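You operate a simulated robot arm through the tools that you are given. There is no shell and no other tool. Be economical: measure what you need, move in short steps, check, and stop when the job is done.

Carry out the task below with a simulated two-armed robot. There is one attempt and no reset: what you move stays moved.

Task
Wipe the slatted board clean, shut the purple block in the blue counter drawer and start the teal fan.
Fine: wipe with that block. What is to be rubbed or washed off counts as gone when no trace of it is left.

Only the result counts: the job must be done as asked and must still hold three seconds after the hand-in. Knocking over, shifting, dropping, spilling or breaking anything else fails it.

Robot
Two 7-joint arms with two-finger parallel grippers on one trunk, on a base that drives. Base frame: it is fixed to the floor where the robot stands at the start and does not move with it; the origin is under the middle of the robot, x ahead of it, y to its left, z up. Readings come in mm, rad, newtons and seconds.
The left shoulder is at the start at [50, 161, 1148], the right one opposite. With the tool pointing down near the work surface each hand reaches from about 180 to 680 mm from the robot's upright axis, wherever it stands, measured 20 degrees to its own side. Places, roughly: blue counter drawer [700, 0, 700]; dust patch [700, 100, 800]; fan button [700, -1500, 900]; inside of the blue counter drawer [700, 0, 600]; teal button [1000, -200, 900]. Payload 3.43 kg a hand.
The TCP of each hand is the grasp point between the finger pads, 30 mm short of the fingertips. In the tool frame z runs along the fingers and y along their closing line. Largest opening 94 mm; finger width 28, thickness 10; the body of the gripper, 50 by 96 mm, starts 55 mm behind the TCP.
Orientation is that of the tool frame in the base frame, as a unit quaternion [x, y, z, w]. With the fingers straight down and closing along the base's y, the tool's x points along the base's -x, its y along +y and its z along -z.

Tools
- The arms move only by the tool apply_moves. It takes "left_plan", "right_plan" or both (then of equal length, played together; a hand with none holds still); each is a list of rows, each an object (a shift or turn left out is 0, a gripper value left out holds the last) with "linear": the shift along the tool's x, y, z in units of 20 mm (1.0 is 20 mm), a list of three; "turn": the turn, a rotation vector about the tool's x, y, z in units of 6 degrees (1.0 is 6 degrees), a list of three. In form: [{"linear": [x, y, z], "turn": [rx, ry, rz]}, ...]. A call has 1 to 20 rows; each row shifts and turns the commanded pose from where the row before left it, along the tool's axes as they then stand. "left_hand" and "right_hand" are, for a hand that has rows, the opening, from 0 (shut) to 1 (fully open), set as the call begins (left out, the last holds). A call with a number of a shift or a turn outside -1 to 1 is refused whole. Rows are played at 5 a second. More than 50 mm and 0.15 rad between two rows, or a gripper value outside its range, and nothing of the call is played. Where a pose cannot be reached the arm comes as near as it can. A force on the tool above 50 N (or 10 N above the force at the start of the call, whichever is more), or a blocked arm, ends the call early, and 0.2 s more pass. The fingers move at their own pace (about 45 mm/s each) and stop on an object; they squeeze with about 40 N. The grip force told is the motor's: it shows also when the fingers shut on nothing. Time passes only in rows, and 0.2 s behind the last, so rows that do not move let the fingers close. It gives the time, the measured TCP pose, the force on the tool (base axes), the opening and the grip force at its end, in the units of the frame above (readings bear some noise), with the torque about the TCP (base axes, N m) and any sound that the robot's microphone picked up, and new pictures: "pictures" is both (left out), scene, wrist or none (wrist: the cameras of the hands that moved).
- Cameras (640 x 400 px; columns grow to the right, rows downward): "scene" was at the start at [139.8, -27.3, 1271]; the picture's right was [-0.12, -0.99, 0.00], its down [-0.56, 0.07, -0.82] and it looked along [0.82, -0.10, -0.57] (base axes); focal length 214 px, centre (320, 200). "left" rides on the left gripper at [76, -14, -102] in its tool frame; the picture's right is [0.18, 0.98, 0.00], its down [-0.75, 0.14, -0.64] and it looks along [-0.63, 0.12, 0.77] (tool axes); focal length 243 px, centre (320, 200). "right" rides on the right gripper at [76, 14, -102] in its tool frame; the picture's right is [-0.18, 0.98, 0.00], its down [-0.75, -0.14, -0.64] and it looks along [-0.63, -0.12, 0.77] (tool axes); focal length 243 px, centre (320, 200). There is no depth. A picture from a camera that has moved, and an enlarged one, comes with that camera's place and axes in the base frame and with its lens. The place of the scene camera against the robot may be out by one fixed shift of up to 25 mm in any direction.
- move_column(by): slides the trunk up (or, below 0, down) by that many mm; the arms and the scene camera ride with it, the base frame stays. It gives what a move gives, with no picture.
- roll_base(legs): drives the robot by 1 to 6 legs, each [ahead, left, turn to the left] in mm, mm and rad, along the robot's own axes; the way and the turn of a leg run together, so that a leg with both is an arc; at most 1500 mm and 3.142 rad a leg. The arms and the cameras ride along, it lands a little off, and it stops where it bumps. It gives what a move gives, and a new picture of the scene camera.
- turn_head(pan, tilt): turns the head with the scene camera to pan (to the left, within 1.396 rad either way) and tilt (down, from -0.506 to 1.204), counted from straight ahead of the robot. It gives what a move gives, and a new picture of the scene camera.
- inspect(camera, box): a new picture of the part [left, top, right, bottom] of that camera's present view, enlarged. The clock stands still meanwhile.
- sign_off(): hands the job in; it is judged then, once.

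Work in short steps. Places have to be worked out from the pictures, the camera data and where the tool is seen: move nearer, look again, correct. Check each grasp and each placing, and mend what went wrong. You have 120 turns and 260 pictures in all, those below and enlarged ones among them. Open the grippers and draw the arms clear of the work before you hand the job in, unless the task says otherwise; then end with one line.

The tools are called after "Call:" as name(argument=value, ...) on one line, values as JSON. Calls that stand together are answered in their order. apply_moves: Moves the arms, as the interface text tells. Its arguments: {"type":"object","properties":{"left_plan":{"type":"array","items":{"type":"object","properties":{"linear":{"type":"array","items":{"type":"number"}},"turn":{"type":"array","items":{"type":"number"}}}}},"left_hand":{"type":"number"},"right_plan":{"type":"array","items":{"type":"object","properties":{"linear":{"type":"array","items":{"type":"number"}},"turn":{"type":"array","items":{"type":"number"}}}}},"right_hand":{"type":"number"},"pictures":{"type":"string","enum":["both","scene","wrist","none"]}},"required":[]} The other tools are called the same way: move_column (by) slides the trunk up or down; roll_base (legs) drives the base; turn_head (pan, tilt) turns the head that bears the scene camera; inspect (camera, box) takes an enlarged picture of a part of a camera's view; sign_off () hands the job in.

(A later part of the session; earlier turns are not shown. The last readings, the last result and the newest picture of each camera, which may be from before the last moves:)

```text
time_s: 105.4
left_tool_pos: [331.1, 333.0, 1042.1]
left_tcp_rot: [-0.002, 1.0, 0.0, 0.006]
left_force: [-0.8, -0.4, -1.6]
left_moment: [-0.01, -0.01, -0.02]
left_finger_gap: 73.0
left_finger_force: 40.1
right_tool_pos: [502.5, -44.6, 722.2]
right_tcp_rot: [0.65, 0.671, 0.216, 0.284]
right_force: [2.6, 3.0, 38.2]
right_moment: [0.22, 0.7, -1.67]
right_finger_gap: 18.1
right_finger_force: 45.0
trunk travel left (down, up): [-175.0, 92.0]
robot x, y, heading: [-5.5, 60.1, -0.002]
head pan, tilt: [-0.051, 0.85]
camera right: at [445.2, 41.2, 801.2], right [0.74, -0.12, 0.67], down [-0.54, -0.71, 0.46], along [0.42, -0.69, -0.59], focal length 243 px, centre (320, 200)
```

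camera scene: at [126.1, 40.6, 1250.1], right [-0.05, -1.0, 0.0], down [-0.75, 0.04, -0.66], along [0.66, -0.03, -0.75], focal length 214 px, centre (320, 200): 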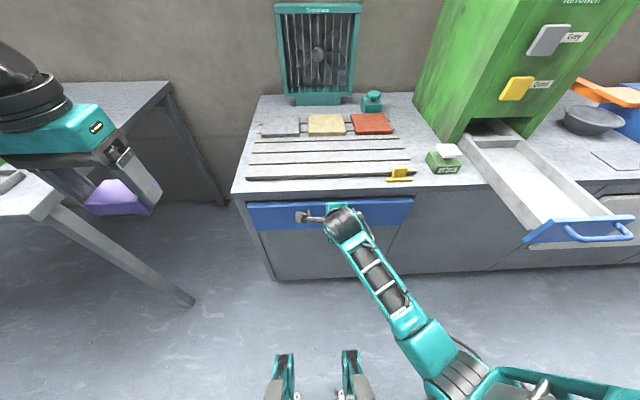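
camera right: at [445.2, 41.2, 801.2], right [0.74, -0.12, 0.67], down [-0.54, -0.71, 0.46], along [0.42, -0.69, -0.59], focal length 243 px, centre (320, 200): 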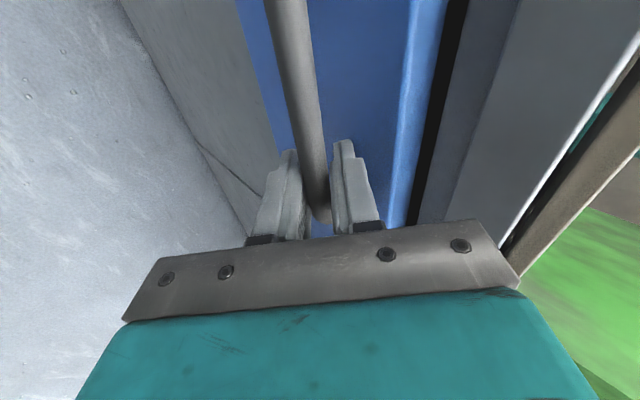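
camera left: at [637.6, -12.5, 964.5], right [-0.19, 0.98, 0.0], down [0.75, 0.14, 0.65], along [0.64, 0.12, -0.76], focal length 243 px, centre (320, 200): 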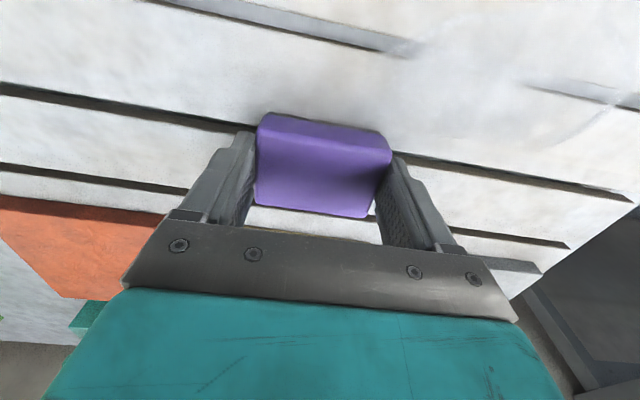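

The bar is gripped at an 18 mm gap, though the hand twisted slightly. I'll pull the drawer by rolling the base back a little and check the result.

Call:
roll_base(legs=[[-50, 0, 0]])

Call:
inspect(camera="right", box=[0, 0, 640, 400])

```text
time_s: 106.3
left_tool_pos: [280.8, 333.8, 1042.5]
left_tcp_rot: [-0.001, 1.0, 0.0, 0.007]
left_force: [0.1, -0.1, -0.9]
left_moment: [-0.04, 0.02, -0.04]
left_finger_gap: 72.7
left_finger_force: 39.7
right_tool_pos: [450.8, -44.8, 723.0]
right_tcp_rot: [0.649, 0.671, 0.218, 0.283]
right_force: [-1.2, -1.1, 41.2]
right_moment: [0.94, 0.66, -1.13]
right_finger_gap: 18.1
right_finger_force: 44.6
trunk travel left (down, up): [-175.0, 92.0]
robot x, y, heading: [-53.5, 61.0, 0.004]
head pan, tilt: [-0.051, 0.85]
camera scene: at [72.2, 41.4, 1250.6], right [-0.05, -1.0, 0.0], down [-0.75, 0.04, -0.66], along [0.66, -0.03, -0.75], focal length 214 px, centre (320, 200)
```

scene: 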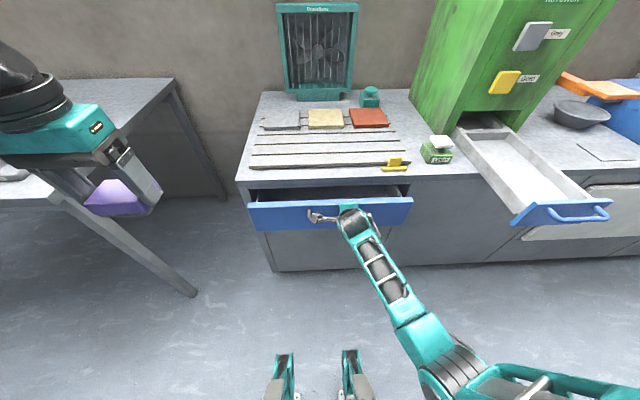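

```text
1.00 times, centred on (320, 200) of right (not enlarged: the box is as wide or as high as the picture)
camera zoom: at [394.7, 41.0, 801.2], right [0.74, -0.12, 0.67], down [-0.53, -0.71, 0.46], along [0.42, -0.69, -0.59], focal length 243 px, centre (320, 200)
```

zoom: 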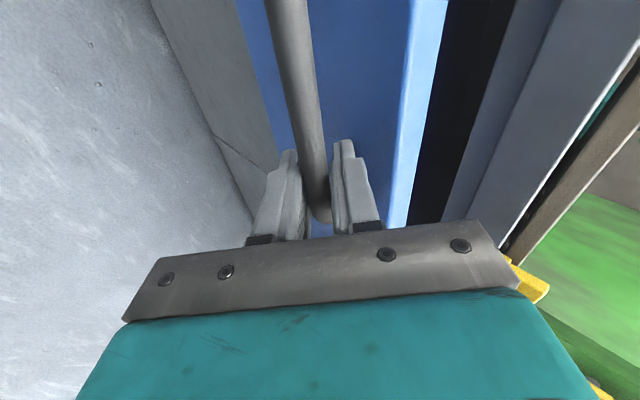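

The drawer is opening smoothly, so I'll pull another 160 mm.

Call:
roll_base(legs=[[-160, 0, 0]])

```text
time_s: 107.7
left_tool_pos: [123.2, 332.8, 1041.1]
left_tcp_rot: [-0.001, 1.0, -0.001, 0.005]
left_force: [-0.6, 0.1, -0.4]
left_moment: [0.02, 0.0, -0.01]
left_finger_gap: 73.2
left_finger_force: 39.9
right_tool_pos: [293.8, -44.0, 721.2]
right_tcp_rot: [0.65, 0.671, 0.217, 0.284]
right_force: [1.1, 4.0, 19.5]
right_moment: [1.24, 0.67, -0.75]
right_finger_gap: 17.7
right_finger_force: 45.0
trunk travel left (down, up): [-175.0, 92.0]
robot x, y, heading: [-212.8, 63.5, 0.002]
head pan, tilt: [-0.051, 0.85]
camera scene: at [-85.7, 40.8, 1250.4], right [-0.05, -1.0, 0.0], down [-0.75, 0.04, -0.66], along [0.66, -0.03, -0.75], focal length 214 px, centre (320, 200)
```

scene: 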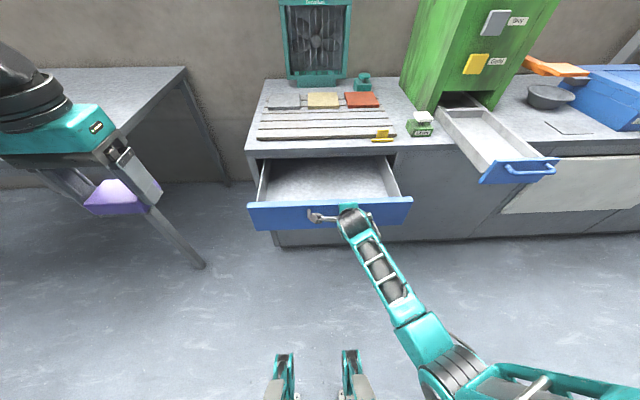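

The drawer is open by about 210 mm. Keeping the right hand on the handle, I'll bring the left hand with the block over the drawer's left half.

Call:
apply_moves(left_plan=[{"linear": [-0.9, -0.75, 0.4]}, {"linear": [-0.9, -0.75, 0.4]}, {"linear": [-0.9, -0.75, 0.4]}, {"linear": [-0.9, -0.75, 0.4]}, {"linear": [-0.9, -0.75, 0.4]}, {"linear": [-0.9, -0.75, 0.4]}, {"linear": [-0.9, -0.75, 0.4]}, {"linear": [-0.9, -0.75, 0.4]}, {"linear": [-0.9, -0.75, 0.4]}, {"linear": [-0.9, -0.75, 0.4]}, {"linear": [-0.9, -0.75, 0.4]}, {"linear": [-0.9, -0.75, 0.4]}, {"linear": [-0.9, -0.75, 0.4]}, {"linear": [-0.9, -0.75, 0.4]}, {"linear": [-0.9, -0.75, 0.4]}, {"linear": [-0.9, -0.75, 0.4]}], pictures="both")

Call:
inspect(camera="scene", box=[230, 120, 430, 250])

```text
time_s: 111.1
left_tool_pos: [402.7, 95.9, 918.6]
left_tcp_rot: [0.001, 1.0, -0.001, 0.006]
left_force: [0.9, -0.1, -0.4]
left_moment: [-0.01, 0.01, 0.0]
left_finger_gap: 72.9
left_finger_force: 40.3
left hand out of reach, approached as far as the arm can: row 16
right_tool_pos: [293.4, -44.5, 722.5]
right_tcp_rot: [0.65, 0.671, 0.218, 0.283]
right_force: [-1.6, -0.3, 13.9]
right_moment: [1.34, 0.46, -0.4]
right_finger_gap: 18.1
right_finger_force: 44.7
trunk travel left (down, up): [-175.0, 92.0]
robot x, y, heading: [-217.0, 62.9, 0.004]
head pan, tilt: [-0.051, 0.85]
camera scene: at [-85.5, 40.7, 1250.3], right [-0.05, -1.0, 0.0], down [-0.75, 0.04, -0.66], along [0.66, -0.03, -0.75], focal length 214 px, centre (320, 200)
camera left: at [326.6, 83.1, 1020.6], right [-0.18, 0.98, 0.0], down [0.75, 0.14, 0.65], along [0.64, 0.12, -0.76], focal length 243 px, centre (320, 200)
```

scene: 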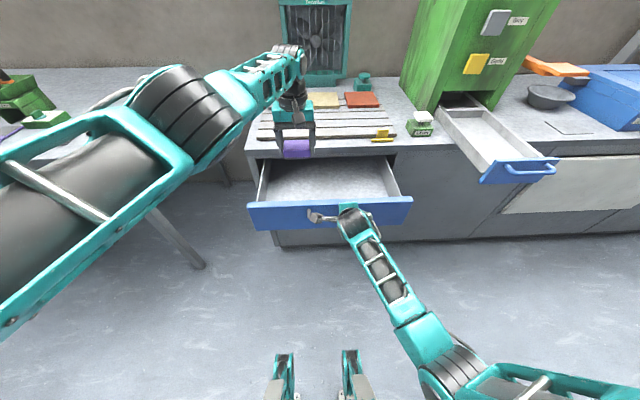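
left: 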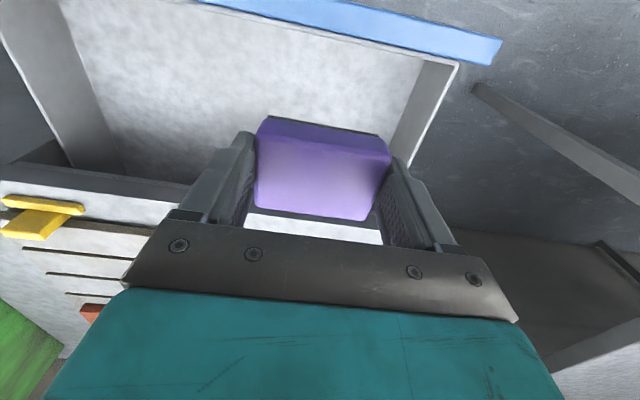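

```text
3.08 times, centred on (330, 185) of scene
camera zoom: at [-85.5, 40.7, 1250.3], right [-0.05, -1.0, 0.0], down [-0.75, 0.04, -0.66], along [0.66, -0.03, -0.75], focal length 660 px, centre (289, 246)
```

zoom: 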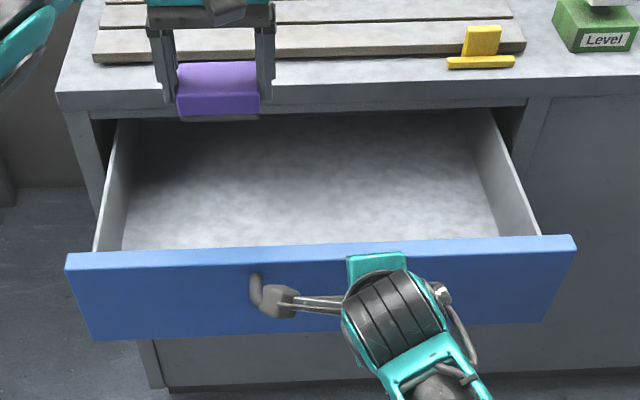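

The left arm is at its reach limit here. I'll release the handle with the right hand, withdraw it, and drive closer for a comfortable placement.

Call:
apply_moves(right_plan=[{}, {}, {}], right_hand=0.42, pictures="none")

Call:
apply_moves(right_plan=[{"linear": [0, 0, -0.5]}, {"linear": [0, 0, -0.8]}, {"linear": [0, 0, -0.8]}, {"linear": [0, 0, -0.8]}, {"linear": [0, 0, -0.8]}, {"linear": [0, 0, -0.8]}], pictures="both")

```text
time_s: 111.9
left_tool_pos: [403.8, 96.2, 916.8]
left_tcp_rot: [-0.002, 1.0, -0.001, 0.005]
left_force: [-1.7, -0.7, -0.8]
left_moment: [-0.02, 0.02, 0.03]
left_finger_gap: 73.2
left_finger_force: 39.8
right_tool_pos: [295.5, -46.6, 723.0]
right_tcp_rot: [0.65, 0.67, 0.218, 0.285]
right_force: [-0.2, 0.1, -0.1]
right_moment: [0.01, 0.04, -0.03]
right_finger_gap: 38.8
right_finger_force: 0.0
trunk travel left (down, up): [-175.0, 92.0]
robot x, y, heading: [-214.0, 58.2, 0.003]
head pan, tilt: [-0.051, 0.85]
```

```text
time_s: 112.4
left_tool_pos: [402.5, 97.3, 918.2]
left_tcp_rot: [-0.002, 1.0, -0.001, 0.005]
left_force: [0.6, -0.6, -0.2]
left_moment: [0.06, -0.04, 0.0]
left_finger_gap: 73.1
left_finger_force: 39.8
right_tool_pos: [294.6, -50.8, 736.9]
right_tcp_rot: [0.641, 0.673, 0.221, 0.294]
right_force: [-0.7, -0.4, 0.6]
right_moment: [0.02, 0.03, 0.01]
right_finger_gap: 39.5
right_finger_force: 0.1
trunk travel left (down, up): [-175.0, 92.0]
robot x, y, heading: [-212.8, 60.7, 0.007]
head pan, tilt: [-0.051, 0.85]
stopped in row 2 (right hand): the force on the tool passed its limit at 66 N (the readings are from after the stop); the commanded pose is now the measured one
camera scene: at [-85.5, 40.1, 1250.5], right [-0.05, -1.0, 0.0], down [-0.75, 0.04, -0.66], along [0.66, -0.03, -0.75], focal length 214 px, centre (320, 200)
camera right: at [236.1, 34.9, 814.1], right [0.72, -0.11, 0.68], down [-0.54, -0.71, 0.46], along [0.44, -0.7, -0.57], focal length 243 px, centre (320, 200)
```

scene: 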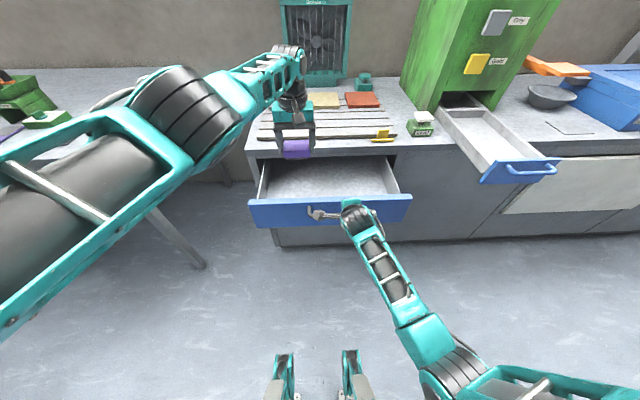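
right: 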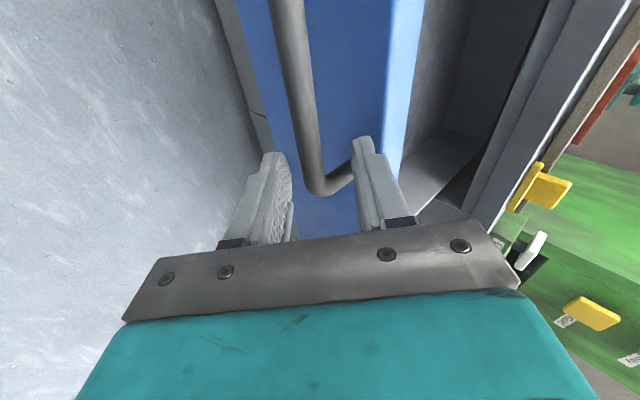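

The upper finger is catching the handle's right leg. I'll slide it left, toward the middle of the bar, and then withdraw.

Call:
apply_moves(right_plan=[{"linear": [0.5, 0, 0]}, {"linear": [0.5, 0, 0]}, {"linear": [0.3, 0, 0]}], pictures="wrist")

```text
time_s: 113.4
left_tool_pos: [402.9, 99.5, 917.1]
left_tcp_rot: [-0.003, 1.0, -0.002, 0.005]
left_force: [0.6, -0.4, -0.9]
left_moment: [0.02, 0.03, 0.0]
left_finger_gap: 73.0
left_finger_force: 40.2
right_tool_pos: [308.4, -74.5, 736.2]
right_tcp_rot: [0.62, 0.678, 0.198, 0.343]
right_force: [1.9, 5.2, 14.5]
right_moment: [0.13, -0.6, 0.31]
right_finger_gap: 46.6
right_finger_force: 6.5
trunk travel left (down, up): [-175.0, 92.0]
robot x, y, heading: [-213.9, 63.6, 0.008]
head pan, tilt: [-0.051, 0.85]
stopped in row 3 (right hand): the arm was blocked; the commanded pose is now the measured one
camera right: at [245.4, 18.7, 799.6], right [0.69, -0.03, 0.72], down [-0.56, -0.66, 0.51], along [0.46, -0.75, -0.47], focal length 243 px, centre (320, 200)
```

right: 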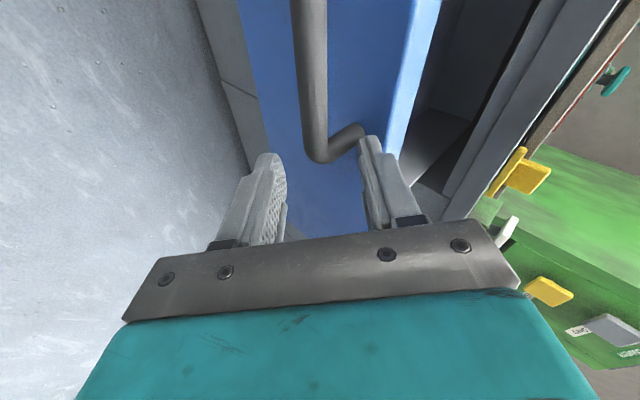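

The arm drifts right here, so I'll use the base to shift the hand left off the handle leg.

Call:
roll_base(legs=[[0, 45, 0]])

Call:
inspect(camera="right", box=[0, 0, 640, 400])

```text
time_s: 114.5
left_tool_pos: [403.4, 143.9, 917.8]
left_tcp_rot: [-0.003, 1.0, -0.001, 0.004]
left_force: [-0.1, 0.6, -1.3]
left_moment: [-0.01, -0.02, 0.01]
left_finger_gap: 73.2
left_finger_force: 39.7
right_tool_pos: [303.8, -32.6, 730.0]
right_tcp_rot: [0.622, 0.68, 0.19, 0.338]
right_force: [-0.1, 0.2, -0.5]
right_moment: [-0.05, -0.01, 0.0]
right_finger_gap: 39.3
right_finger_force: 0.1
trunk travel left (down, up): [-175.0, 92.0]
robot x, y, heading: [-215.5, 102.3, 0.006]
head pan, tilt: [-0.051, 0.85]
camera scene: at [-84.6, 86.6, 1250.1], right [-0.05, -1.0, 0.0], down [-0.75, 0.03, -0.66], along [0.66, -0.03, -0.75], focal length 214 px, centre (320, 200)
```

scene: 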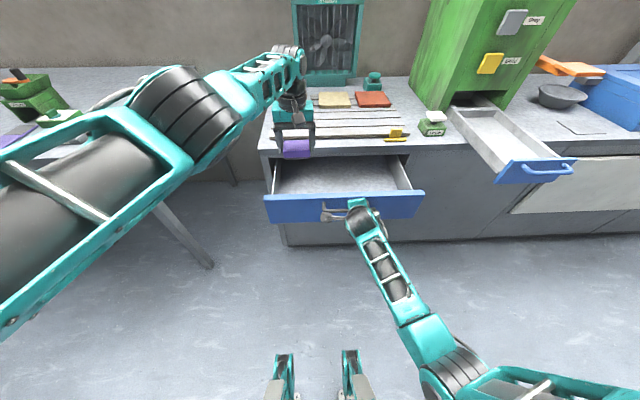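

```text
1.00 times, centred on (320, 200) of right (not enlarged: the box is as wide or as high as the picture)
camera zoom: at [243.4, 61.8, 794.2], right [0.7, -0.03, 0.71], down [-0.55, -0.65, 0.52], along [0.45, -0.76, -0.47], focal length 243 px, centre (320, 200)
```

zoom: 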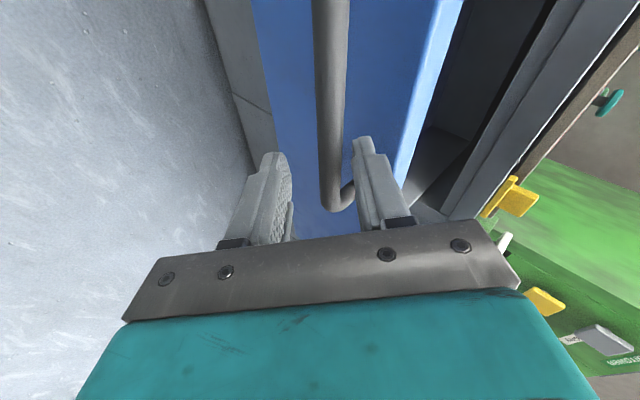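

It's free of the leg now. I'll retreat in small steps along the fingers.

Call:
apply_moves(right_plan=[{"linear": [0.1, 0, -0.4]}, {"linear": [0.1, 0, -0.4]}], pictures="wrist")

```text
time_s: 115.3
left_tool_pos: [402.8, 142.7, 917.1]
left_tcp_rot: [-0.004, 1.0, -0.001, 0.005]
left_force: [-0.6, -0.2, -0.9]
left_moment: [-0.03, 0.04, -0.03]
left_finger_gap: 72.9
left_finger_force: 40.0
right_tool_pos: [307.0, -55.0, 751.5]
right_tcp_rot: [0.612, 0.676, 0.179, 0.37]
right_force: [0.5, -0.9, -0.5]
right_moment: [0.03, -0.03, 0.06]
right_finger_gap: 39.4
right_finger_force: 0.1
trunk travel left (down, up): [-175.0, 92.0]
robot x, y, heading: [-213.3, 104.8, 0.006]
head pan, tilt: [-0.051, 0.85]
stopped in row 2 (right hand): the arm was blocked; the commanded pose is now the measured one
camera right: at [244.9, 43.2, 807.5], right [0.68, 0.01, 0.73], down [-0.58, -0.61, 0.54], along [0.46, -0.79, -0.41], focal length 243 px, centre (320, 200)
```

right: 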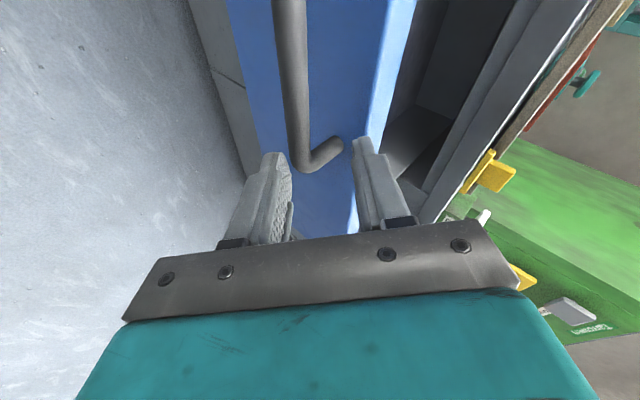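

The arm is near a joint limit here, so I'll withdraw using base and column instead: back a bit, then up.

Call:
roll_base(legs=[[-18, 20, 0]])

Call:
move_column(by=25)

Call:
inspect(camera="right", box=[0, 0, 640, 400])

```text
time_s: 116.1
left_tool_pos: [385.2, 163.7, 917.1]
left_tcp_rot: [-0.004, 1.0, -0.001, 0.004]
left_force: [0.1, -0.2, -0.4]
left_moment: [0.0, -0.02, -0.04]
left_finger_gap: 73.0
left_finger_force: 39.8
right_tool_pos: [289.5, -34.7, 751.5]
right_tcp_rot: [0.611, 0.676, 0.178, 0.371]
right_force: [-0.8, 0.0, -0.4]
right_moment: [-0.02, -0.02, 0.01]
right_finger_gap: 39.4
right_finger_force: 0.0
trunk travel left (down, up): [-175.0, 92.0]
robot x, y, heading: [-233.1, 129.0, 0.008]
head pan, tilt: [-0.051, 0.85]
camera scene: at [-102.6, 106.5, 1250.1], right [-0.05, -1.0, 0.0], down [-0.75, 0.03, -0.66], along [0.66, -0.03, -0.75], focal length 214 px, centre (320, 200)
```

scene: 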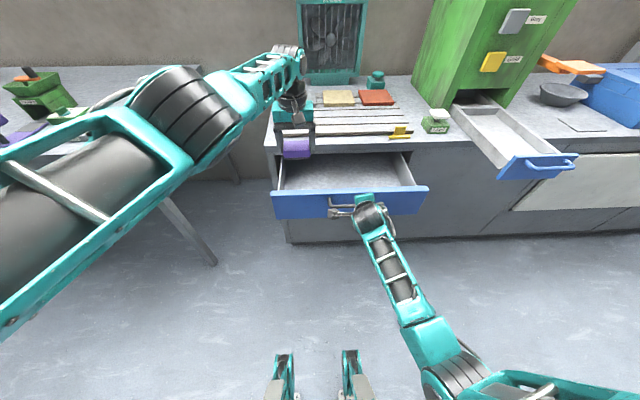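

```text
time_s: 116.8
left_tool_pos: [385.5, 163.2, 942.6]
left_tcp_rot: [-0.003, 1.0, 0.001, 0.005]
left_force: [-0.1, -0.1, -1.6]
left_moment: [0.01, -0.01, -0.02]
left_finger_gap: 73.1
left_finger_force: 39.7
right_tool_pos: [289.7, -35.1, 775.3]
right_tcp_rot: [0.611, 0.677, 0.178, 0.371]
right_force: [-0.5, 0.8, -0.8]
right_moment: [0.02, 0.0, 0.01]
right_finger_gap: 39.4
right_finger_force: 0.2
trunk travel left (down, up): [-200.0, 67.0]
robot x, y, heading: [-234.3, 126.4, 0.007]
head pan, tilt: [-0.051, 0.85]
```

```text
1.00 times, centred on (320, 200) of right (not enlarged: the box is as wide or as high as the picture)
camera zoom: at [227.2, 63.1, 832.4], right [0.68, 0.01, 0.73], down [-0.58, -0.61, 0.54], along [0.46, -0.79, -0.41], focal length 243 px, centre (320, 200)
```

zoom: 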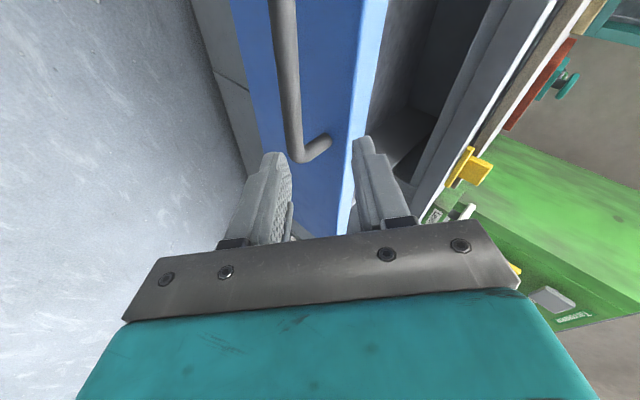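

No contact. I'll go up further to clear the handle completely.

Call:
move_column(by=60)

Call:
apply_moves(right_plan=[{"linear": [0, 0, -0.6]}, {"linear": [0, 0, -0.8]}, {"linear": [0, 0, -0.8]}, {"linear": [0, 0, -0.8]}, {"linear": [0, 0, -0.8]}], pictures="both")

```text
time_s: 117.8
left_tool_pos: [384.8, 163.0, 1001.4]
left_tcp_rot: [-0.003, 1.0, 0.0, 0.004]
left_force: [0.0, 0.1, -0.8]
left_moment: [0.06, 0.02, 0.0]
left_finger_gap: 72.8
left_finger_force: 39.9
right_tool_pos: [289.3, -35.5, 834.4]
right_tcp_rot: [0.612, 0.676, 0.178, 0.37]
right_force: [0.3, -0.8, 0.4]
right_moment: [-0.01, -0.03, -0.02]
right_finger_gap: 39.5
right_finger_force: 0.0
trunk travel left (down, up): [-260.0, 7.0]
robot x, y, heading: [-235.5, 127.0, 0.004]
head pan, tilt: [-0.051, 0.85]
```

```text
time_s: 118.8
left_tool_pos: [385.6, 164.5, 1002.2]
left_tcp_rot: [-0.003, 1.0, 0.0, 0.004]
left_force: [0.2, 1.2, -0.5]
left_moment: [0.0, 0.02, -0.01]
left_finger_gap: 73.0
left_finger_force: 40.2
right_tool_pos: [264.6, -91.8, 872.1]
right_tcp_rot: [0.577, 0.681, 0.127, 0.432]
right_force: [0.3, 0.4, 0.0]
right_moment: [-0.01, 0.03, 0.0]
right_finger_gap: 39.5
right_finger_force: 0.0
trunk travel left (down, up): [-260.0, 7.0]
robot x, y, heading: [-230.6, 124.3, 0.007]
head pan, tilt: [-0.051, 0.85]
stopped in row 4 (right hand): the arm was blocked; the commanded pose is now the measured one
camera scene: at [-102.3, 106.2, 1335.1], right [-0.05, -1.0, 0.0], down [-0.75, 0.03, -0.66], along [0.66, -0.03, -0.75], focal length 214 px, centre (320, 200)
camera right: at [202.1, 15.7, 911.1], right [0.66, 0.13, 0.74], down [-0.6, -0.51, 0.62], along [0.46, -0.85, -0.26], focal length 243 px, centre (320, 200)
```

scene: 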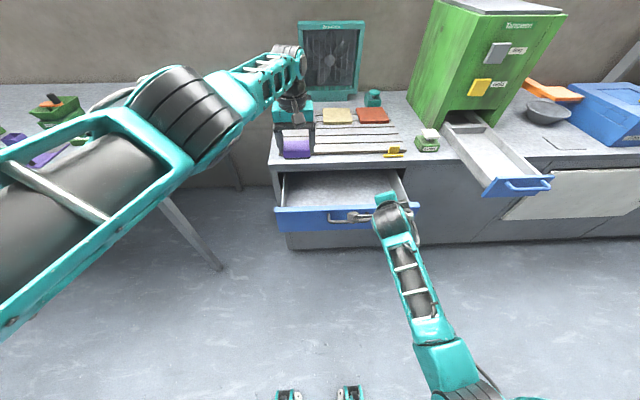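
right: 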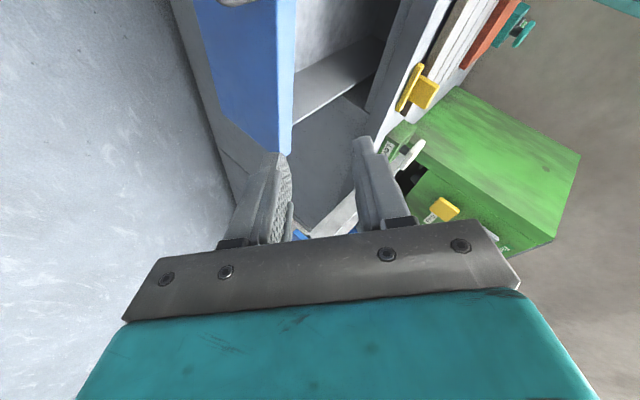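

The right hand is clear of the handle. I'll unwind its orientation to get away from the joint limit.

Call:
apply_moves(right_plan=[{"turn": [1, 0, 0]}, {"turn": [1, 0, 0]}, {"turn": [1, 0, 0]}, {"turn": [1, 0, 0]}, {"turn": [1, 0, 0]}, {"turn": [1, 0, 0]}, {"turn": [0, 0, -1]}, {"turn": [0, 0, -1]}, {"turn": [0, 0, -1]}, {"turn": [0, 0, -1]}, {"turn": [0, 0, -1]}, {"turn": [0, 0, -1]}, {"turn": [0, 0, -1]}, {"turn": [0, 0, -1]}], pictures="none")

```text
time_s: 119.5
left_tool_pos: [385.1, 164.0, 1001.7]
left_tcp_rot: [-0.003, 1.0, 0.0, 0.004]
left_force: [0.7, -0.4, -1.0]
left_moment: [0.0, -0.01, -0.03]
left_finger_gap: 72.7
left_finger_force: 39.9
right_tool_pos: [263.7, -162.1, 878.5]
right_tcp_rot: [0.612, 0.684, -0.035, 0.396]
right_force: [-0.7, 0.0, 0.0]
right_moment: [0.01, -0.01, -0.01]
right_finger_gap: 39.5
right_finger_force: 0.1
trunk travel left (down, up): [-260.0, 7.0]
robot x, y, heading: [-233.3, 127.0, 0.004]
head pan, tilt: [-0.051, 0.85]
stopped in row 3 (right hand): the arm was blocked; the commanded pose is now the measured one
```

Still at a limit. I'll move the right hand outward, forward and up to free it.

Call:
apply_moves(right_plan=[{"linear": [-0.8, 0.63, 0.2]}, {"linear": [-0.8, 0.63, 0.2]}, {"linear": [-0.8, 0.63, 0.2]}, {"linear": [-0.8, 0.63, 0.2]}, {"linear": [-0.8, 0.63, 0.2]}], pictures="scene")

```text
time_s: 120.8
left_tool_pos: [385.7, 164.2, 1002.0]
left_tcp_rot: [-0.004, 1.0, 0.0, 0.004]
left_force: [-0.3, 0.4, -1.2]
left_moment: [-0.01, 0.05, -0.03]
left_finger_gap: 72.9
left_finger_force: 39.7
right_tool_pos: [322.4, -221.4, 932.8]
right_tcp_rot: [0.61, 0.687, -0.038, 0.393]
right_force: [0.1, -0.7, -0.4]
right_moment: [0.0, 0.0, -0.04]
right_finger_gap: 39.5
right_finger_force: 0.0
trunk travel left (down, up): [-260.0, 7.0]
robot x, y, heading: [-235.2, 127.5, 0.004]
head pan, tilt: [-0.051, 0.85]
camera scene: at [-102.2, 106.1, 1335.1], right [-0.05, -1.0, 0.0], down [-0.75, 0.03, -0.66], along [0.66, -0.03, -0.75], focal length 214 px, centre (320, 200)
```

scene: 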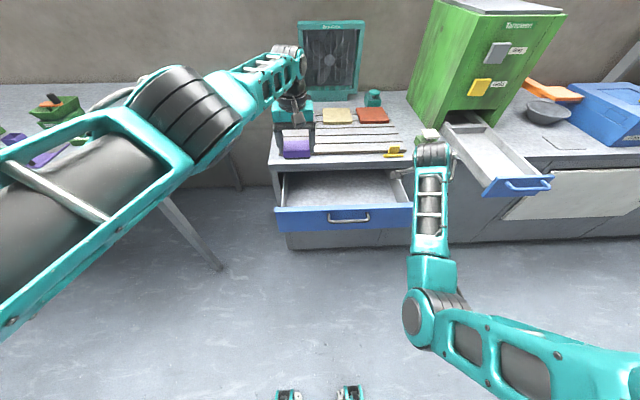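

That freed it. I'll turn the right hand back to pointing straight down.

Call:
apply_moves(right_plan=[{"turn": [-0.05, 0.525, -0.815], "linear": [0, 0, -0.3]}, {"turn": [-0.05, 0.525, -0.815], "linear": [0, 0, -0.3]}, {"turn": [-0.05, 0.525, -0.815], "linear": [0, 0, -0.3]}, {"turn": [-0.05, 0.525, -0.815], "linear": [0, 0, -0.3]}, {"turn": [-0.05, 0.525, -0.815], "linear": [0, 0, -0.3]}, {"turn": [-0.05, 0.525, -0.815], "linear": [0, 0, -0.3]}, {"turn": [-0.05, 0.525, -0.815], "linear": [0, 0, -0.3]}, {"turn": [-0.05, 0.525, -0.815], "linear": [0, 0, -0.3]}, {"turn": [-0.05, 0.525, -0.815], "linear": [0, 0, -0.3]}, {"turn": [-0.05, 0.525, -0.815], "linear": [0, 0, -0.3]}, {"turn": [-0.05, 0.525, -0.815], "linear": [0, 0, -0.3]}, {"turn": [-0.05, 0.525, -0.815], "linear": [0, 0, -0.3]}, {"turn": [-0.05, 0.525, -0.815], "linear": [0, 0, -0.3]}, {"turn": [-0.05, 0.525, -0.815], "linear": [0, 0, -0.3]}, {"turn": [-0.05, 0.525, -0.815], "linear": [0, 0, -0.3]}, {"turn": [-0.05, 0.525, -0.815], "linear": [0, 0, -0.3]}], right_hand=0, pictures="scene")

```text
time_s: 124.2
left_tool_pos: [384.8, 164.0, 1001.7]
left_tcp_rot: [-0.004, 1.0, 0.001, 0.005]
left_force: [-0.3, -0.6, 0.0]
left_moment: [0.02, 0.03, -0.02]
left_finger_gap: 73.0
left_finger_force: 39.8
right_tool_pos: [287.6, -200.2, 1017.8]
right_tcp_rot: [-0.001, 1.0, -0.001, -0.001]
right_force: [-0.3, 1.0, 0.5]
right_moment: [0.03, -0.01, -0.01]
right_finger_gap: 0.0
right_finger_force: 32.7
trunk travel left (down, up): [-260.0, 7.0]
robot x, y, heading: [-232.6, 125.5, 0.002]
head pan, tilt: [-0.051, 0.85]
camera scene: at [-102.2, 106.3, 1335.1], right [-0.05, -1.0, 0.0], down [-0.75, 0.03, -0.66], along [0.66, -0.03, -0.75], focal length 214 px, centre (320, 200)
```

scene: 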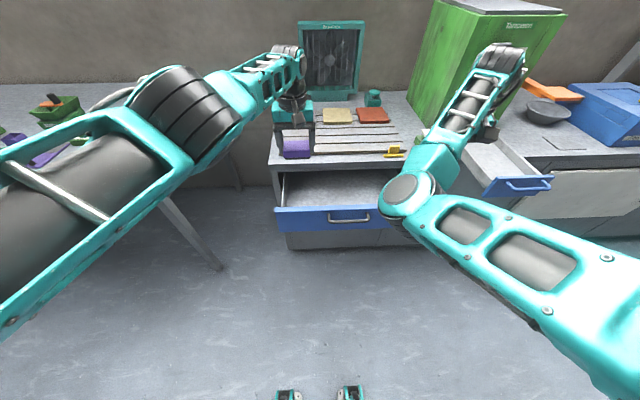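

Now I'll reposition so the left hand comfortably reaches into the drawer.

Call:
roll_base(legs=[[0, -110, 0], [95, 0, 0]])

Call:
move_column(by=-110)

Call:
inspect(camera="left", box=[0, 0, 640, 400])

Call:
inspect(camera="scene", box=[210, 100, 450, 280])

```text
time_s: 126.5
left_tool_pos: [481.0, 54.5, 1001.1]
left_tcp_rot: [-0.003, 1.0, -0.001, 0.004]
left_force: [1.3, 0.2, -1.0]
left_moment: [-0.01, 0.0, 0.03]
left_finger_gap: 73.0
left_finger_force: 39.9
right_tool_pos: [382.9, -309.0, 1017.0]
right_tcp_rot: [0.0, 1.0, -0.001, -0.001]
right_force: [0.3, -0.9, 0.3]
right_moment: [0.02, 0.01, -0.03]
right_finger_gap: 0.1
right_finger_force: 32.9
trunk travel left (down, up): [-260.0, 7.0]
robot x, y, heading: [-139.1, 13.6, 0.006]
head pan, tilt: [-0.051, 0.85]
camera scene: at [-6.3, -2.8, 1335.0], right [-0.05, -1.0, 0.0], down [-0.75, 0.03, -0.66], along [0.66, -0.03, -0.75], focal length 214 px, centre (320, 200)
```

scene: 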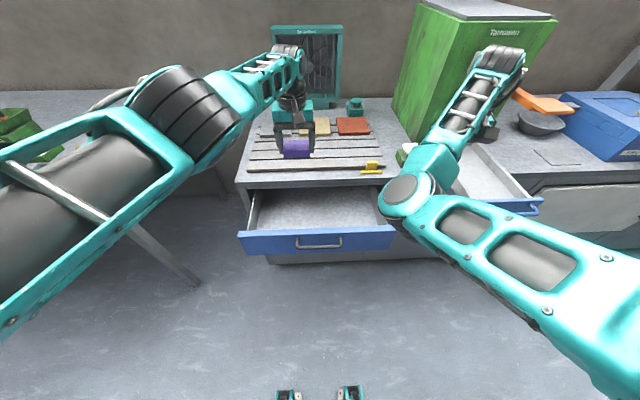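

```text
time_s: 127.9
left_tool_pos: [480.6, 55.8, 892.8]
left_tcp_rot: [-0.003, 1.0, 0.0, 0.005]
left_force: [-0.1, -0.4, -0.8]
left_moment: [-0.01, -0.03, -0.03]
left_finger_gap: 72.9
left_finger_force: 40.0
right_tool_pos: [382.9, -309.8, 907.7]
right_tcp_rot: [0.001, 1.0, -0.001, 0.0]
right_force: [-0.4, -0.5, 0.3]
right_moment: [-0.01, 0.01, 0.04]
right_finger_gap: 0.0
right_finger_force: 33.3
trunk travel left (down, up): [-150.0, 117.0]
robot x, y, heading: [-137.3, 17.9, 0.004]
head pan, tilt: [-0.051, 0.85]
```

```text
1.00 times, centred on (320, 200) of left (not enlarged: the box is as wide or as high as the picture)
camera zoom: at [404.4, 41.5, 994.6], right [-0.19, 0.98, 0.0], down [0.75, 0.15, 0.65], along [0.64, 0.12, -0.76], focal length 243 px, centre (320, 200)
```

zoom: 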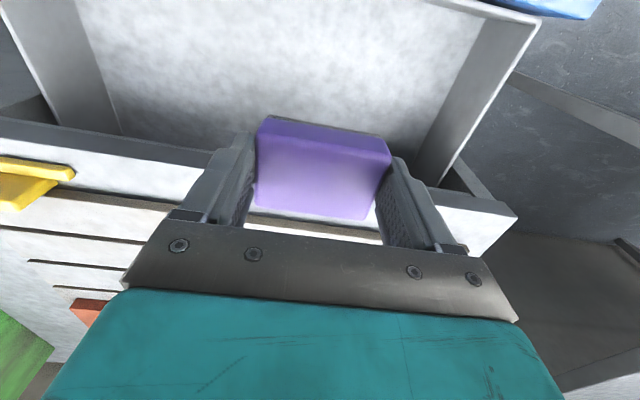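

```text
2.22 times, centred on (330, 190) of scene
camera zoom: at [-7.4, -2.8, 1225.2], right [-0.05, -1.0, 0.0], down [-0.75, 0.03, -0.66], along [0.66, -0.03, -0.75], focal length 477 px, centre (298, 222)
```

zoom: 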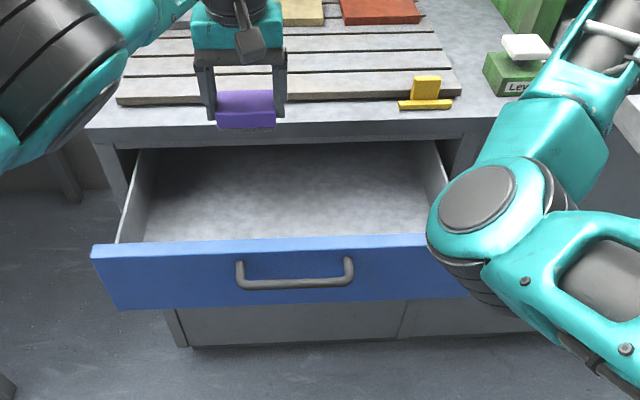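

The robot is well placed. I'll move the block over the drawer's left-centre and descend.

Call:
apply_moves(left_plan=[{"linear": [0.7, 0.5, 0]}, {"linear": [0.7, 0.5, 0]}, {"linear": [0.7, 0.5, 0.3]}, {"linear": [0.4, 0.5, 0.7]}, {"linear": [0, 0, 0.8]}, {"linear": [0, 0, 0.8]}, {"linear": [0, 0, 0.8]}, {"linear": [0, 0, 0.8]}], pictures="wrist")

Call:
inspect(camera="scene", box=[210, 130, 410, 270])

```text
time_s: 129.7
left_tool_pos: [475.2, 77.3, 812.5]
left_tcp_rot: [-0.004, 1.0, 0.0, 0.005]
left_force: [0.7, -0.1, -1.2]
left_moment: [-0.02, 0.0, 0.0]
left_finger_gap: 72.8
left_finger_force: 39.4
left hand out of reach, approached as far as the arm can: row 1, 2, 3, 4, 6
right_tool_pos: [383.1, -309.6, 907.9]
right_tcp_rot: [0.001, 1.0, -0.001, 0.0]
right_force: [-0.6, -0.3, 0.6]
right_moment: [0.03, -0.02, -0.01]
right_finger_gap: 0.0
right_finger_force: 33.1
trunk travel left (down, up): [-150.0, 117.0]
robot x, y, heading: [-133.2, 20.3, 0.006]
head pan, tilt: [-0.051, 0.85]
camera left: at [400.0, 61.6, 914.7], right [-0.19, 0.98, 0.0], down [0.75, 0.15, 0.65], along [0.64, 0.12, -0.76], focal length 243 px, centre (320, 200)
```

left: 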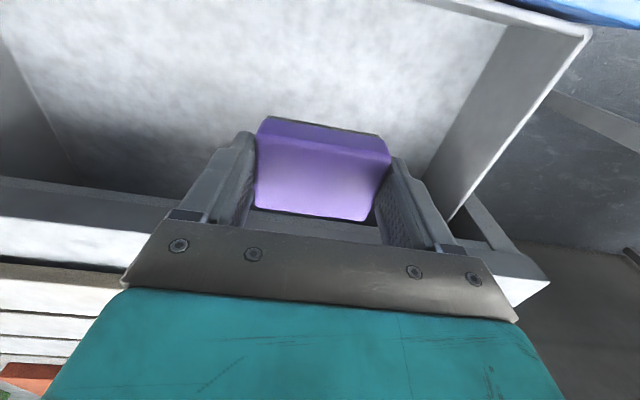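

```text
2.86 times, centred on (310, 200) of scene
camera zoom: at [-7.3, -3.0, 1225.1], right [-0.05, -1.0, 0.0], down [-0.75, 0.03, -0.66], along [0.66, -0.03, -0.75], focal length 613 px, centre (349, 200)
```

zoom: 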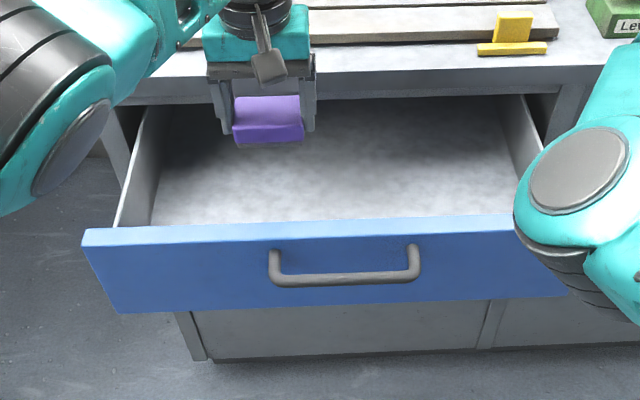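

The arm saturates at x≈475. I'll bring the command back to where the arm really is, then shift the base back 40 mm so the block sits mid-drawer.

Call:
apply_moves(left_plan=[{"linear": [-0.75, -0.3, 0]}, {"linear": [-0.75, -0.3, 0]}, {"linear": [-0.75, -0.3, 0]}], pictures="none")

Call:
roll_base(legs=[[-40, 15, 0]])

```text
time_s: 130.5
left_tool_pos: [475.9, 74.7, 813.7]
left_tcp_rot: [-0.003, 1.0, -0.001, 0.005]
left_force: [0.1, 0.0, -0.5]
left_moment: [0.01, 0.03, 0.0]
left_finger_gap: 72.8
left_finger_force: 40.1
left hand out of reach, approached as far as the arm can: row 1, 2, 3
right_tool_pos: [382.4, -309.5, 907.6]
right_tcp_rot: [0.001, 1.0, -0.001, 0.001]
right_force: [0.0, -0.1, 1.4]
right_moment: [-0.03, -0.02, -0.06]
right_finger_gap: 0.0
right_finger_force: 33.5
trunk travel left (down, up): [-150.0, 117.0]
robot x, y, heading: [-135.2, 17.2, 0.004]
head pan, tilt: [-0.051, 0.85]
```

```text
time_s: 131.4
left_tool_pos: [435.9, 88.8, 814.0]
left_tcp_rot: [-0.004, 1.0, 0.0, 0.005]
left_force: [0.3, -0.8, 0.7]
left_moment: [0.03, 0.0, 0.03]
left_finger_gap: 73.1
left_finger_force: 39.8
right_tool_pos: [342.3, -294.4, 908.0]
right_tcp_rot: [0.001, 1.0, -0.001, 0.0]
right_force: [-0.1, 0.2, 0.5]
right_moment: [0.04, 0.0, -0.03]
right_finger_gap: 0.0
right_finger_force: 33.1
trunk travel left (down, up): [-150.0, 117.0]
robot x, y, heading: [-175.2, 34.4, 0.004]
head pan, tilt: [-0.051, 0.85]
camera scene: at [-47.8, 12.1, 1225.2], right [-0.04, -1.0, 0.0], down [-0.75, 0.03, -0.66], along [0.66, -0.03, -0.75], focal length 214 px, centre (320, 200)
```

scene: 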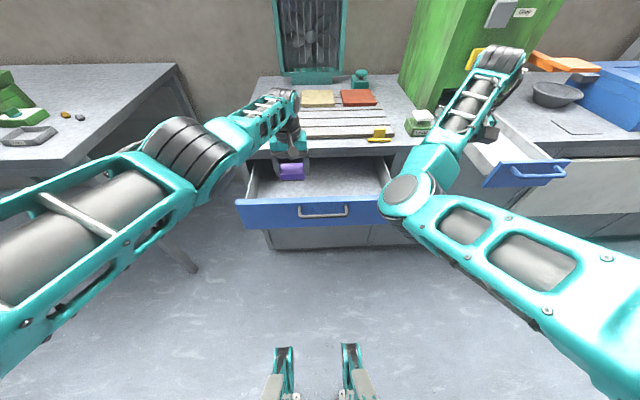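

Now the hand is at [436, 89]. I'll lower with the arm in steps.

Call:
apply_moves(left_plan=[{"linear": [0, 0, 0.6]}, {"linear": [0, 0, 0.6]}, {"linear": [0, 0, 0.6]}], pictures="wrist")

```text
time_s: 132.2
left_tool_pos: [428.0, 92.7, 778.5]
left_tcp_rot: [-0.004, 1.0, -0.001, 0.004]
left_force: [-0.5, 0.4, -1.0]
left_moment: [0.01, -0.01, -0.05]
left_finger_gap: 73.2
left_finger_force: 40.0
left hand out of reach, approached as far as the arm can: row 1, 3
right_tool_pos: [343.1, -293.3, 907.5]
right_tcp_rot: [0.001, 1.0, -0.001, 0.001]
right_force: [-0.2, 0.5, -0.1]
right_moment: [-0.04, -0.02, 0.04]
right_finger_gap: 0.2
right_finger_force: 33.0
trunk travel left (down, up): [-150.0, 117.0]
robot x, y, heading: [-176.8, 32.1, 0.005]
head pan, tilt: [-0.051, 0.85]
camera left: at [351.9, 78.8, 880.4], right [-0.19, 0.98, 0.0], down [0.75, 0.15, 0.65], along [0.64, 0.12, -0.76], focal length 243 px, centre (320, 200)
```

left: 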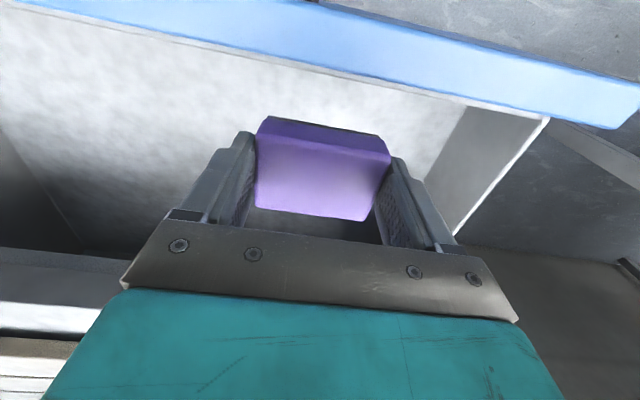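

It's descending well inside the drawer. I'll keep going until touchdown.

Call:
apply_moves(left_plan=[{"linear": [-0.1, 0, 0.5]}, {"linear": [-0.1, 0, 0.5]}, {"linear": [0, 0, 0.4]}], pictures="none")

Call:
inspect(camera="scene", box=[220, 130, 380, 240])

```text
time_s: 133.0
left_tool_pos: [418.8, 97.9, 752.5]
left_tcp_rot: [-0.004, 1.0, 0.0, 0.004]
left_force: [0.7, 0.3, -0.6]
left_moment: [-0.01, -0.01, 0.0]
left_finger_gap: 72.9
left_finger_force: 40.0
left hand out of reach, approached as far as the arm can: row 1, 2
right_tool_pos: [342.7, -294.5, 907.8]
right_tcp_rot: [0.001, 1.0, -0.001, 0.0]
right_force: [-1.0, -0.3, -0.6]
right_moment: [-0.02, 0.02, 0.02]
right_finger_gap: 0.0
right_finger_force: 33.3
trunk travel left (down, up): [-150.0, 117.0]
robot x, y, heading: [-178.2, 26.1, 0.011]
head pan, tilt: [-0.051, 0.85]
```

```text
3.64 times, centred on (300, 185) of scene
camera zoom: at [-47.3, 11.9, 1225.1], right [-0.05, -1.0, 0.0], down [-0.75, 0.03, -0.66], along [0.66, -0.03, -0.75], focal length 780 px, centre (393, 254)
```

zoom: 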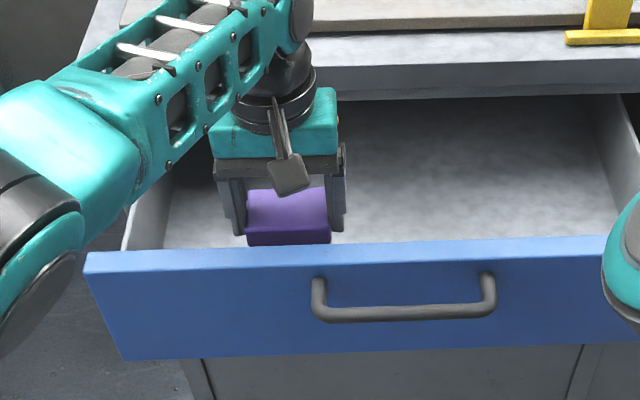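

Call:
apply_moves(left_plan=[{"linear": [-0.1, 0, 0.4]}, {"linear": [-0.1, 0, 0.3]}], pictures="none")

Call:
apply_moves(left_plan=[{"linear": [-0.1, 0, 0.3]}, {"linear": [-0.1, 0, 0.3]}], pictures="wrist")

```text
time_s: 133.6
left_tool_pos: [416.9, 98.4, 738.4]
left_tcp_rot: [-0.003, 1.0, -0.001, 0.006]
left_force: [0.3, -0.1, -0.8]
left_moment: [-0.04, 0.02, 0.0]
left_finger_gap: 73.0
left_finger_force: 40.2
left hand out of reach, approached as far as the arm can: row 2
right_tool_pos: [343.7, -294.6, 907.9]
right_tcp_rot: [0.0, 1.0, -0.001, 0.001]
right_force: [0.3, -0.9, -0.4]
right_moment: [0.0, 0.0, -0.02]
right_finger_gap: 0.0
right_finger_force: 33.1
trunk travel left (down, up): [-150.0, 117.0]
robot x, y, heading: [-176.4, 28.6, 0.009]
head pan, tilt: [-0.051, 0.85]
```

```text
time_s: 134.2
left_tool_pos: [409.9, 102.2, 728.2]
left_tcp_rot: [-0.004, 1.0, 0.0, 0.005]
left_force: [0.1, -0.3, -0.4]
left_moment: [-0.02, -0.02, -0.02]
left_finger_gap: 73.0
left_finger_force: 40.3
left hand out of reach, approached as far as the arm can: row 1, 2
right_tool_pos: [342.4, -294.0, 906.9]
right_tcp_rot: [0.0, 1.0, -0.001, 0.0]
right_force: [-1.2, 1.2, -0.8]
right_moment: [0.02, -0.03, 0.05]
right_finger_gap: 0.0
right_finger_force: 33.0
trunk travel left (down, up): [-150.0, 117.0]
robot x, y, heading: [-177.2, 30.6, 0.002]
head pan, tilt: [-0.051, 0.85]
camera left: at [335.5, 88.9, 830.7], right [-0.19, 0.98, 0.0], down [0.75, 0.15, 0.65], along [0.64, 0.12, -0.76], focal length 243 px, centre (320, 200)
```

left: 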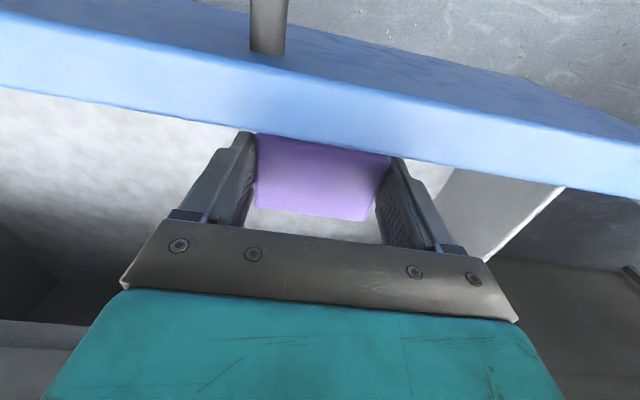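

Block bottom is at about z 687 with no contact yet. I'll use the column for the last bit to avoid drift.

Call:
move_column(by=-12)

Call:
move_column(by=-10)

```text
time_s: 134.8
left_tool_pos: [411.4, 102.9, 716.1]
left_tcp_rot: [-0.003, 1.0, -0.001, 0.006]
left_force: [0.4, 0.8, -0.6]
left_moment: [-0.01, 0.02, -0.01]
left_finger_gap: 72.8
left_finger_force: 39.8
right_tool_pos: [341.8, -293.7, 895.3]
right_tcp_rot: [0.001, 1.0, -0.001, 0.001]
right_force: [-0.1, -0.9, 0.5]
right_moment: [0.01, 0.0, 0.03]
right_finger_gap: 0.0
right_finger_force: 33.2
trunk travel left (down, up): [-138.0, 129.0]
robot x, y, heading: [-179.8, 30.1, 0.004]
head pan, tilt: [-0.051, 0.85]
```

```text
time_s: 135.4
left_tool_pos: [411.2, 103.4, 705.2]
left_tcp_rot: [-0.005, 1.0, 0.0, 0.006]
left_force: [0.3, 0.6, -0.2]
left_moment: [-0.02, -0.01, -0.01]
left_finger_gap: 72.8
left_finger_force: 40.0
right_tool_pos: [342.0, -295.4, 885.5]
right_tcp_rot: [0.001, 1.0, -0.001, 0.0]
right_force: [0.1, 0.5, 0.0]
right_moment: [-0.02, 0.02, -0.05]
right_finger_gap: 0.0
right_finger_force: 33.0
trunk travel left (down, up): [-128.0, 139.0]
robot x, y, heading: [-179.5, 33.7, 0.006]
head pan, tilt: [-0.051, 0.85]
```

Call:
move_column(by=-8)

Call:
inspect(camera="left", box=[180, 60, 480, 250])

Call:
inspect(camera="scene", box=[180, 100, 460, 260])

```text
time_s: 136.0
left_tool_pos: [410.4, 102.9, 698.8]
left_tcp_rot: [-0.003, 1.0, 0.0, 0.004]
left_force: [-0.1, 0.3, -0.2]
left_moment: [0.0, 0.05, 0.0]
left_finger_gap: 72.9
left_finger_force: 39.7
right_tool_pos: [341.8, -293.6, 877.7]
right_tcp_rot: [0.001, 1.0, -0.001, -0.001]
right_force: [0.4, -0.2, 0.5]
right_moment: [-0.01, 0.01, 0.02]
right_finger_gap: 0.0
right_finger_force: 32.7
trunk travel left (down, up): [-120.0, 147.0]
robot x, y, heading: [-176.1, 29.9, 0.005]
head pan, tilt: [-0.051, 0.85]
```

```text
2.11 times, centred on (330, 155) of left
camera zoom: at [335.4, 89.1, 800.6], right [-0.19, 0.98, 0.0], down [0.75, 0.15, 0.65], along [0.64, 0.12, -0.76], focal length 511 px, centre (299, 295)
```

zoom: 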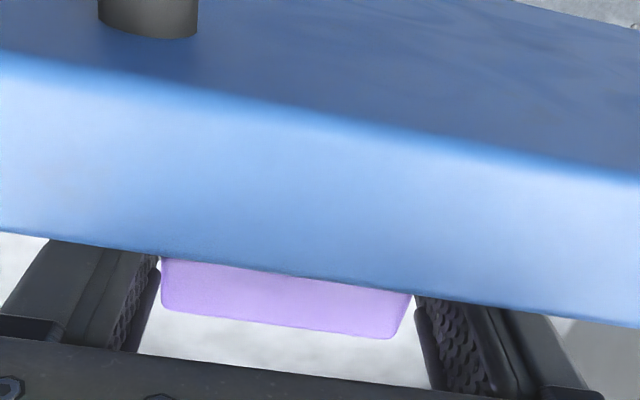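

```text
2.29 times, centred on (320, 180) of scene
camera zoom: at [-47.5, 12.0, 1195.1], right [-0.05, -1.0, 0.0], down [-0.75, 0.03, -0.66], along [0.66, -0.03, -0.75], focal length 490 px, centre (320, 246)
```

zoom: 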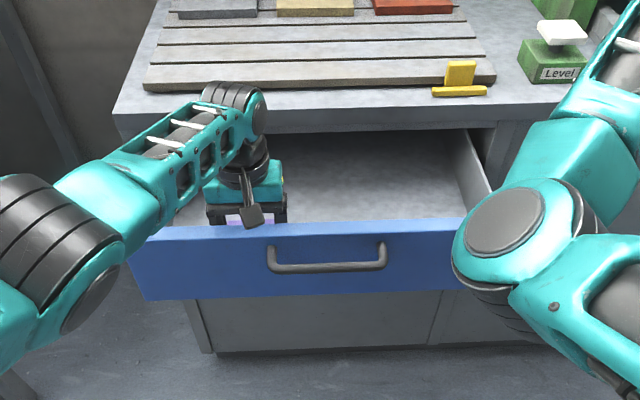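

Call:
move_column(by=-8)

Call:
move_column(by=-6)

```text
time_s: 136.5
left_tool_pos: [410.8, 102.5, 689.9]
left_tcp_rot: [-0.004, 1.0, 0.0, 0.006]
left_force: [0.2, 0.0, -1.0]
left_moment: [-0.02, -0.01, 0.0]
left_finger_gap: 73.0
left_finger_force: 40.1
right_tool_pos: [342.1, -294.7, 870.5]
right_tcp_rot: [0.002, 1.0, -0.001, 0.0]
right_force: [-0.6, -0.2, 0.1]
right_moment: [0.0, 0.0, 0.01]
right_finger_gap: 0.1
right_finger_force: 33.0
trunk travel left (down, up): [-112.0, 155.0]
robot x, y, heading: [-175.8, 30.6, 0.008]
head pan, tilt: [-0.051, 0.85]
```

```text
time_s: 137.1
left_tool_pos: [410.3, 102.1, 685.4]
left_tcp_rot: [-0.003, 1.0, 0.001, 0.006]
left_force: [0.2, -0.2, -1.4]
left_moment: [0.01, 0.01, -0.03]
left_finger_gap: 73.2
left_finger_force: 39.7
right_tool_pos: [343.1, -294.0, 864.3]
right_tcp_rot: [0.001, 1.0, -0.001, 0.001]
right_force: [-1.0, 0.4, 0.5]
right_moment: [0.01, -0.01, 0.0]
right_finger_gap: 0.0
right_finger_force: 33.0
trunk travel left (down, up): [-106.0, 161.0]
robot x, y, heading: [-175.1, 28.0, 0.004]
head pan, tilt: [-0.051, 0.85]
```

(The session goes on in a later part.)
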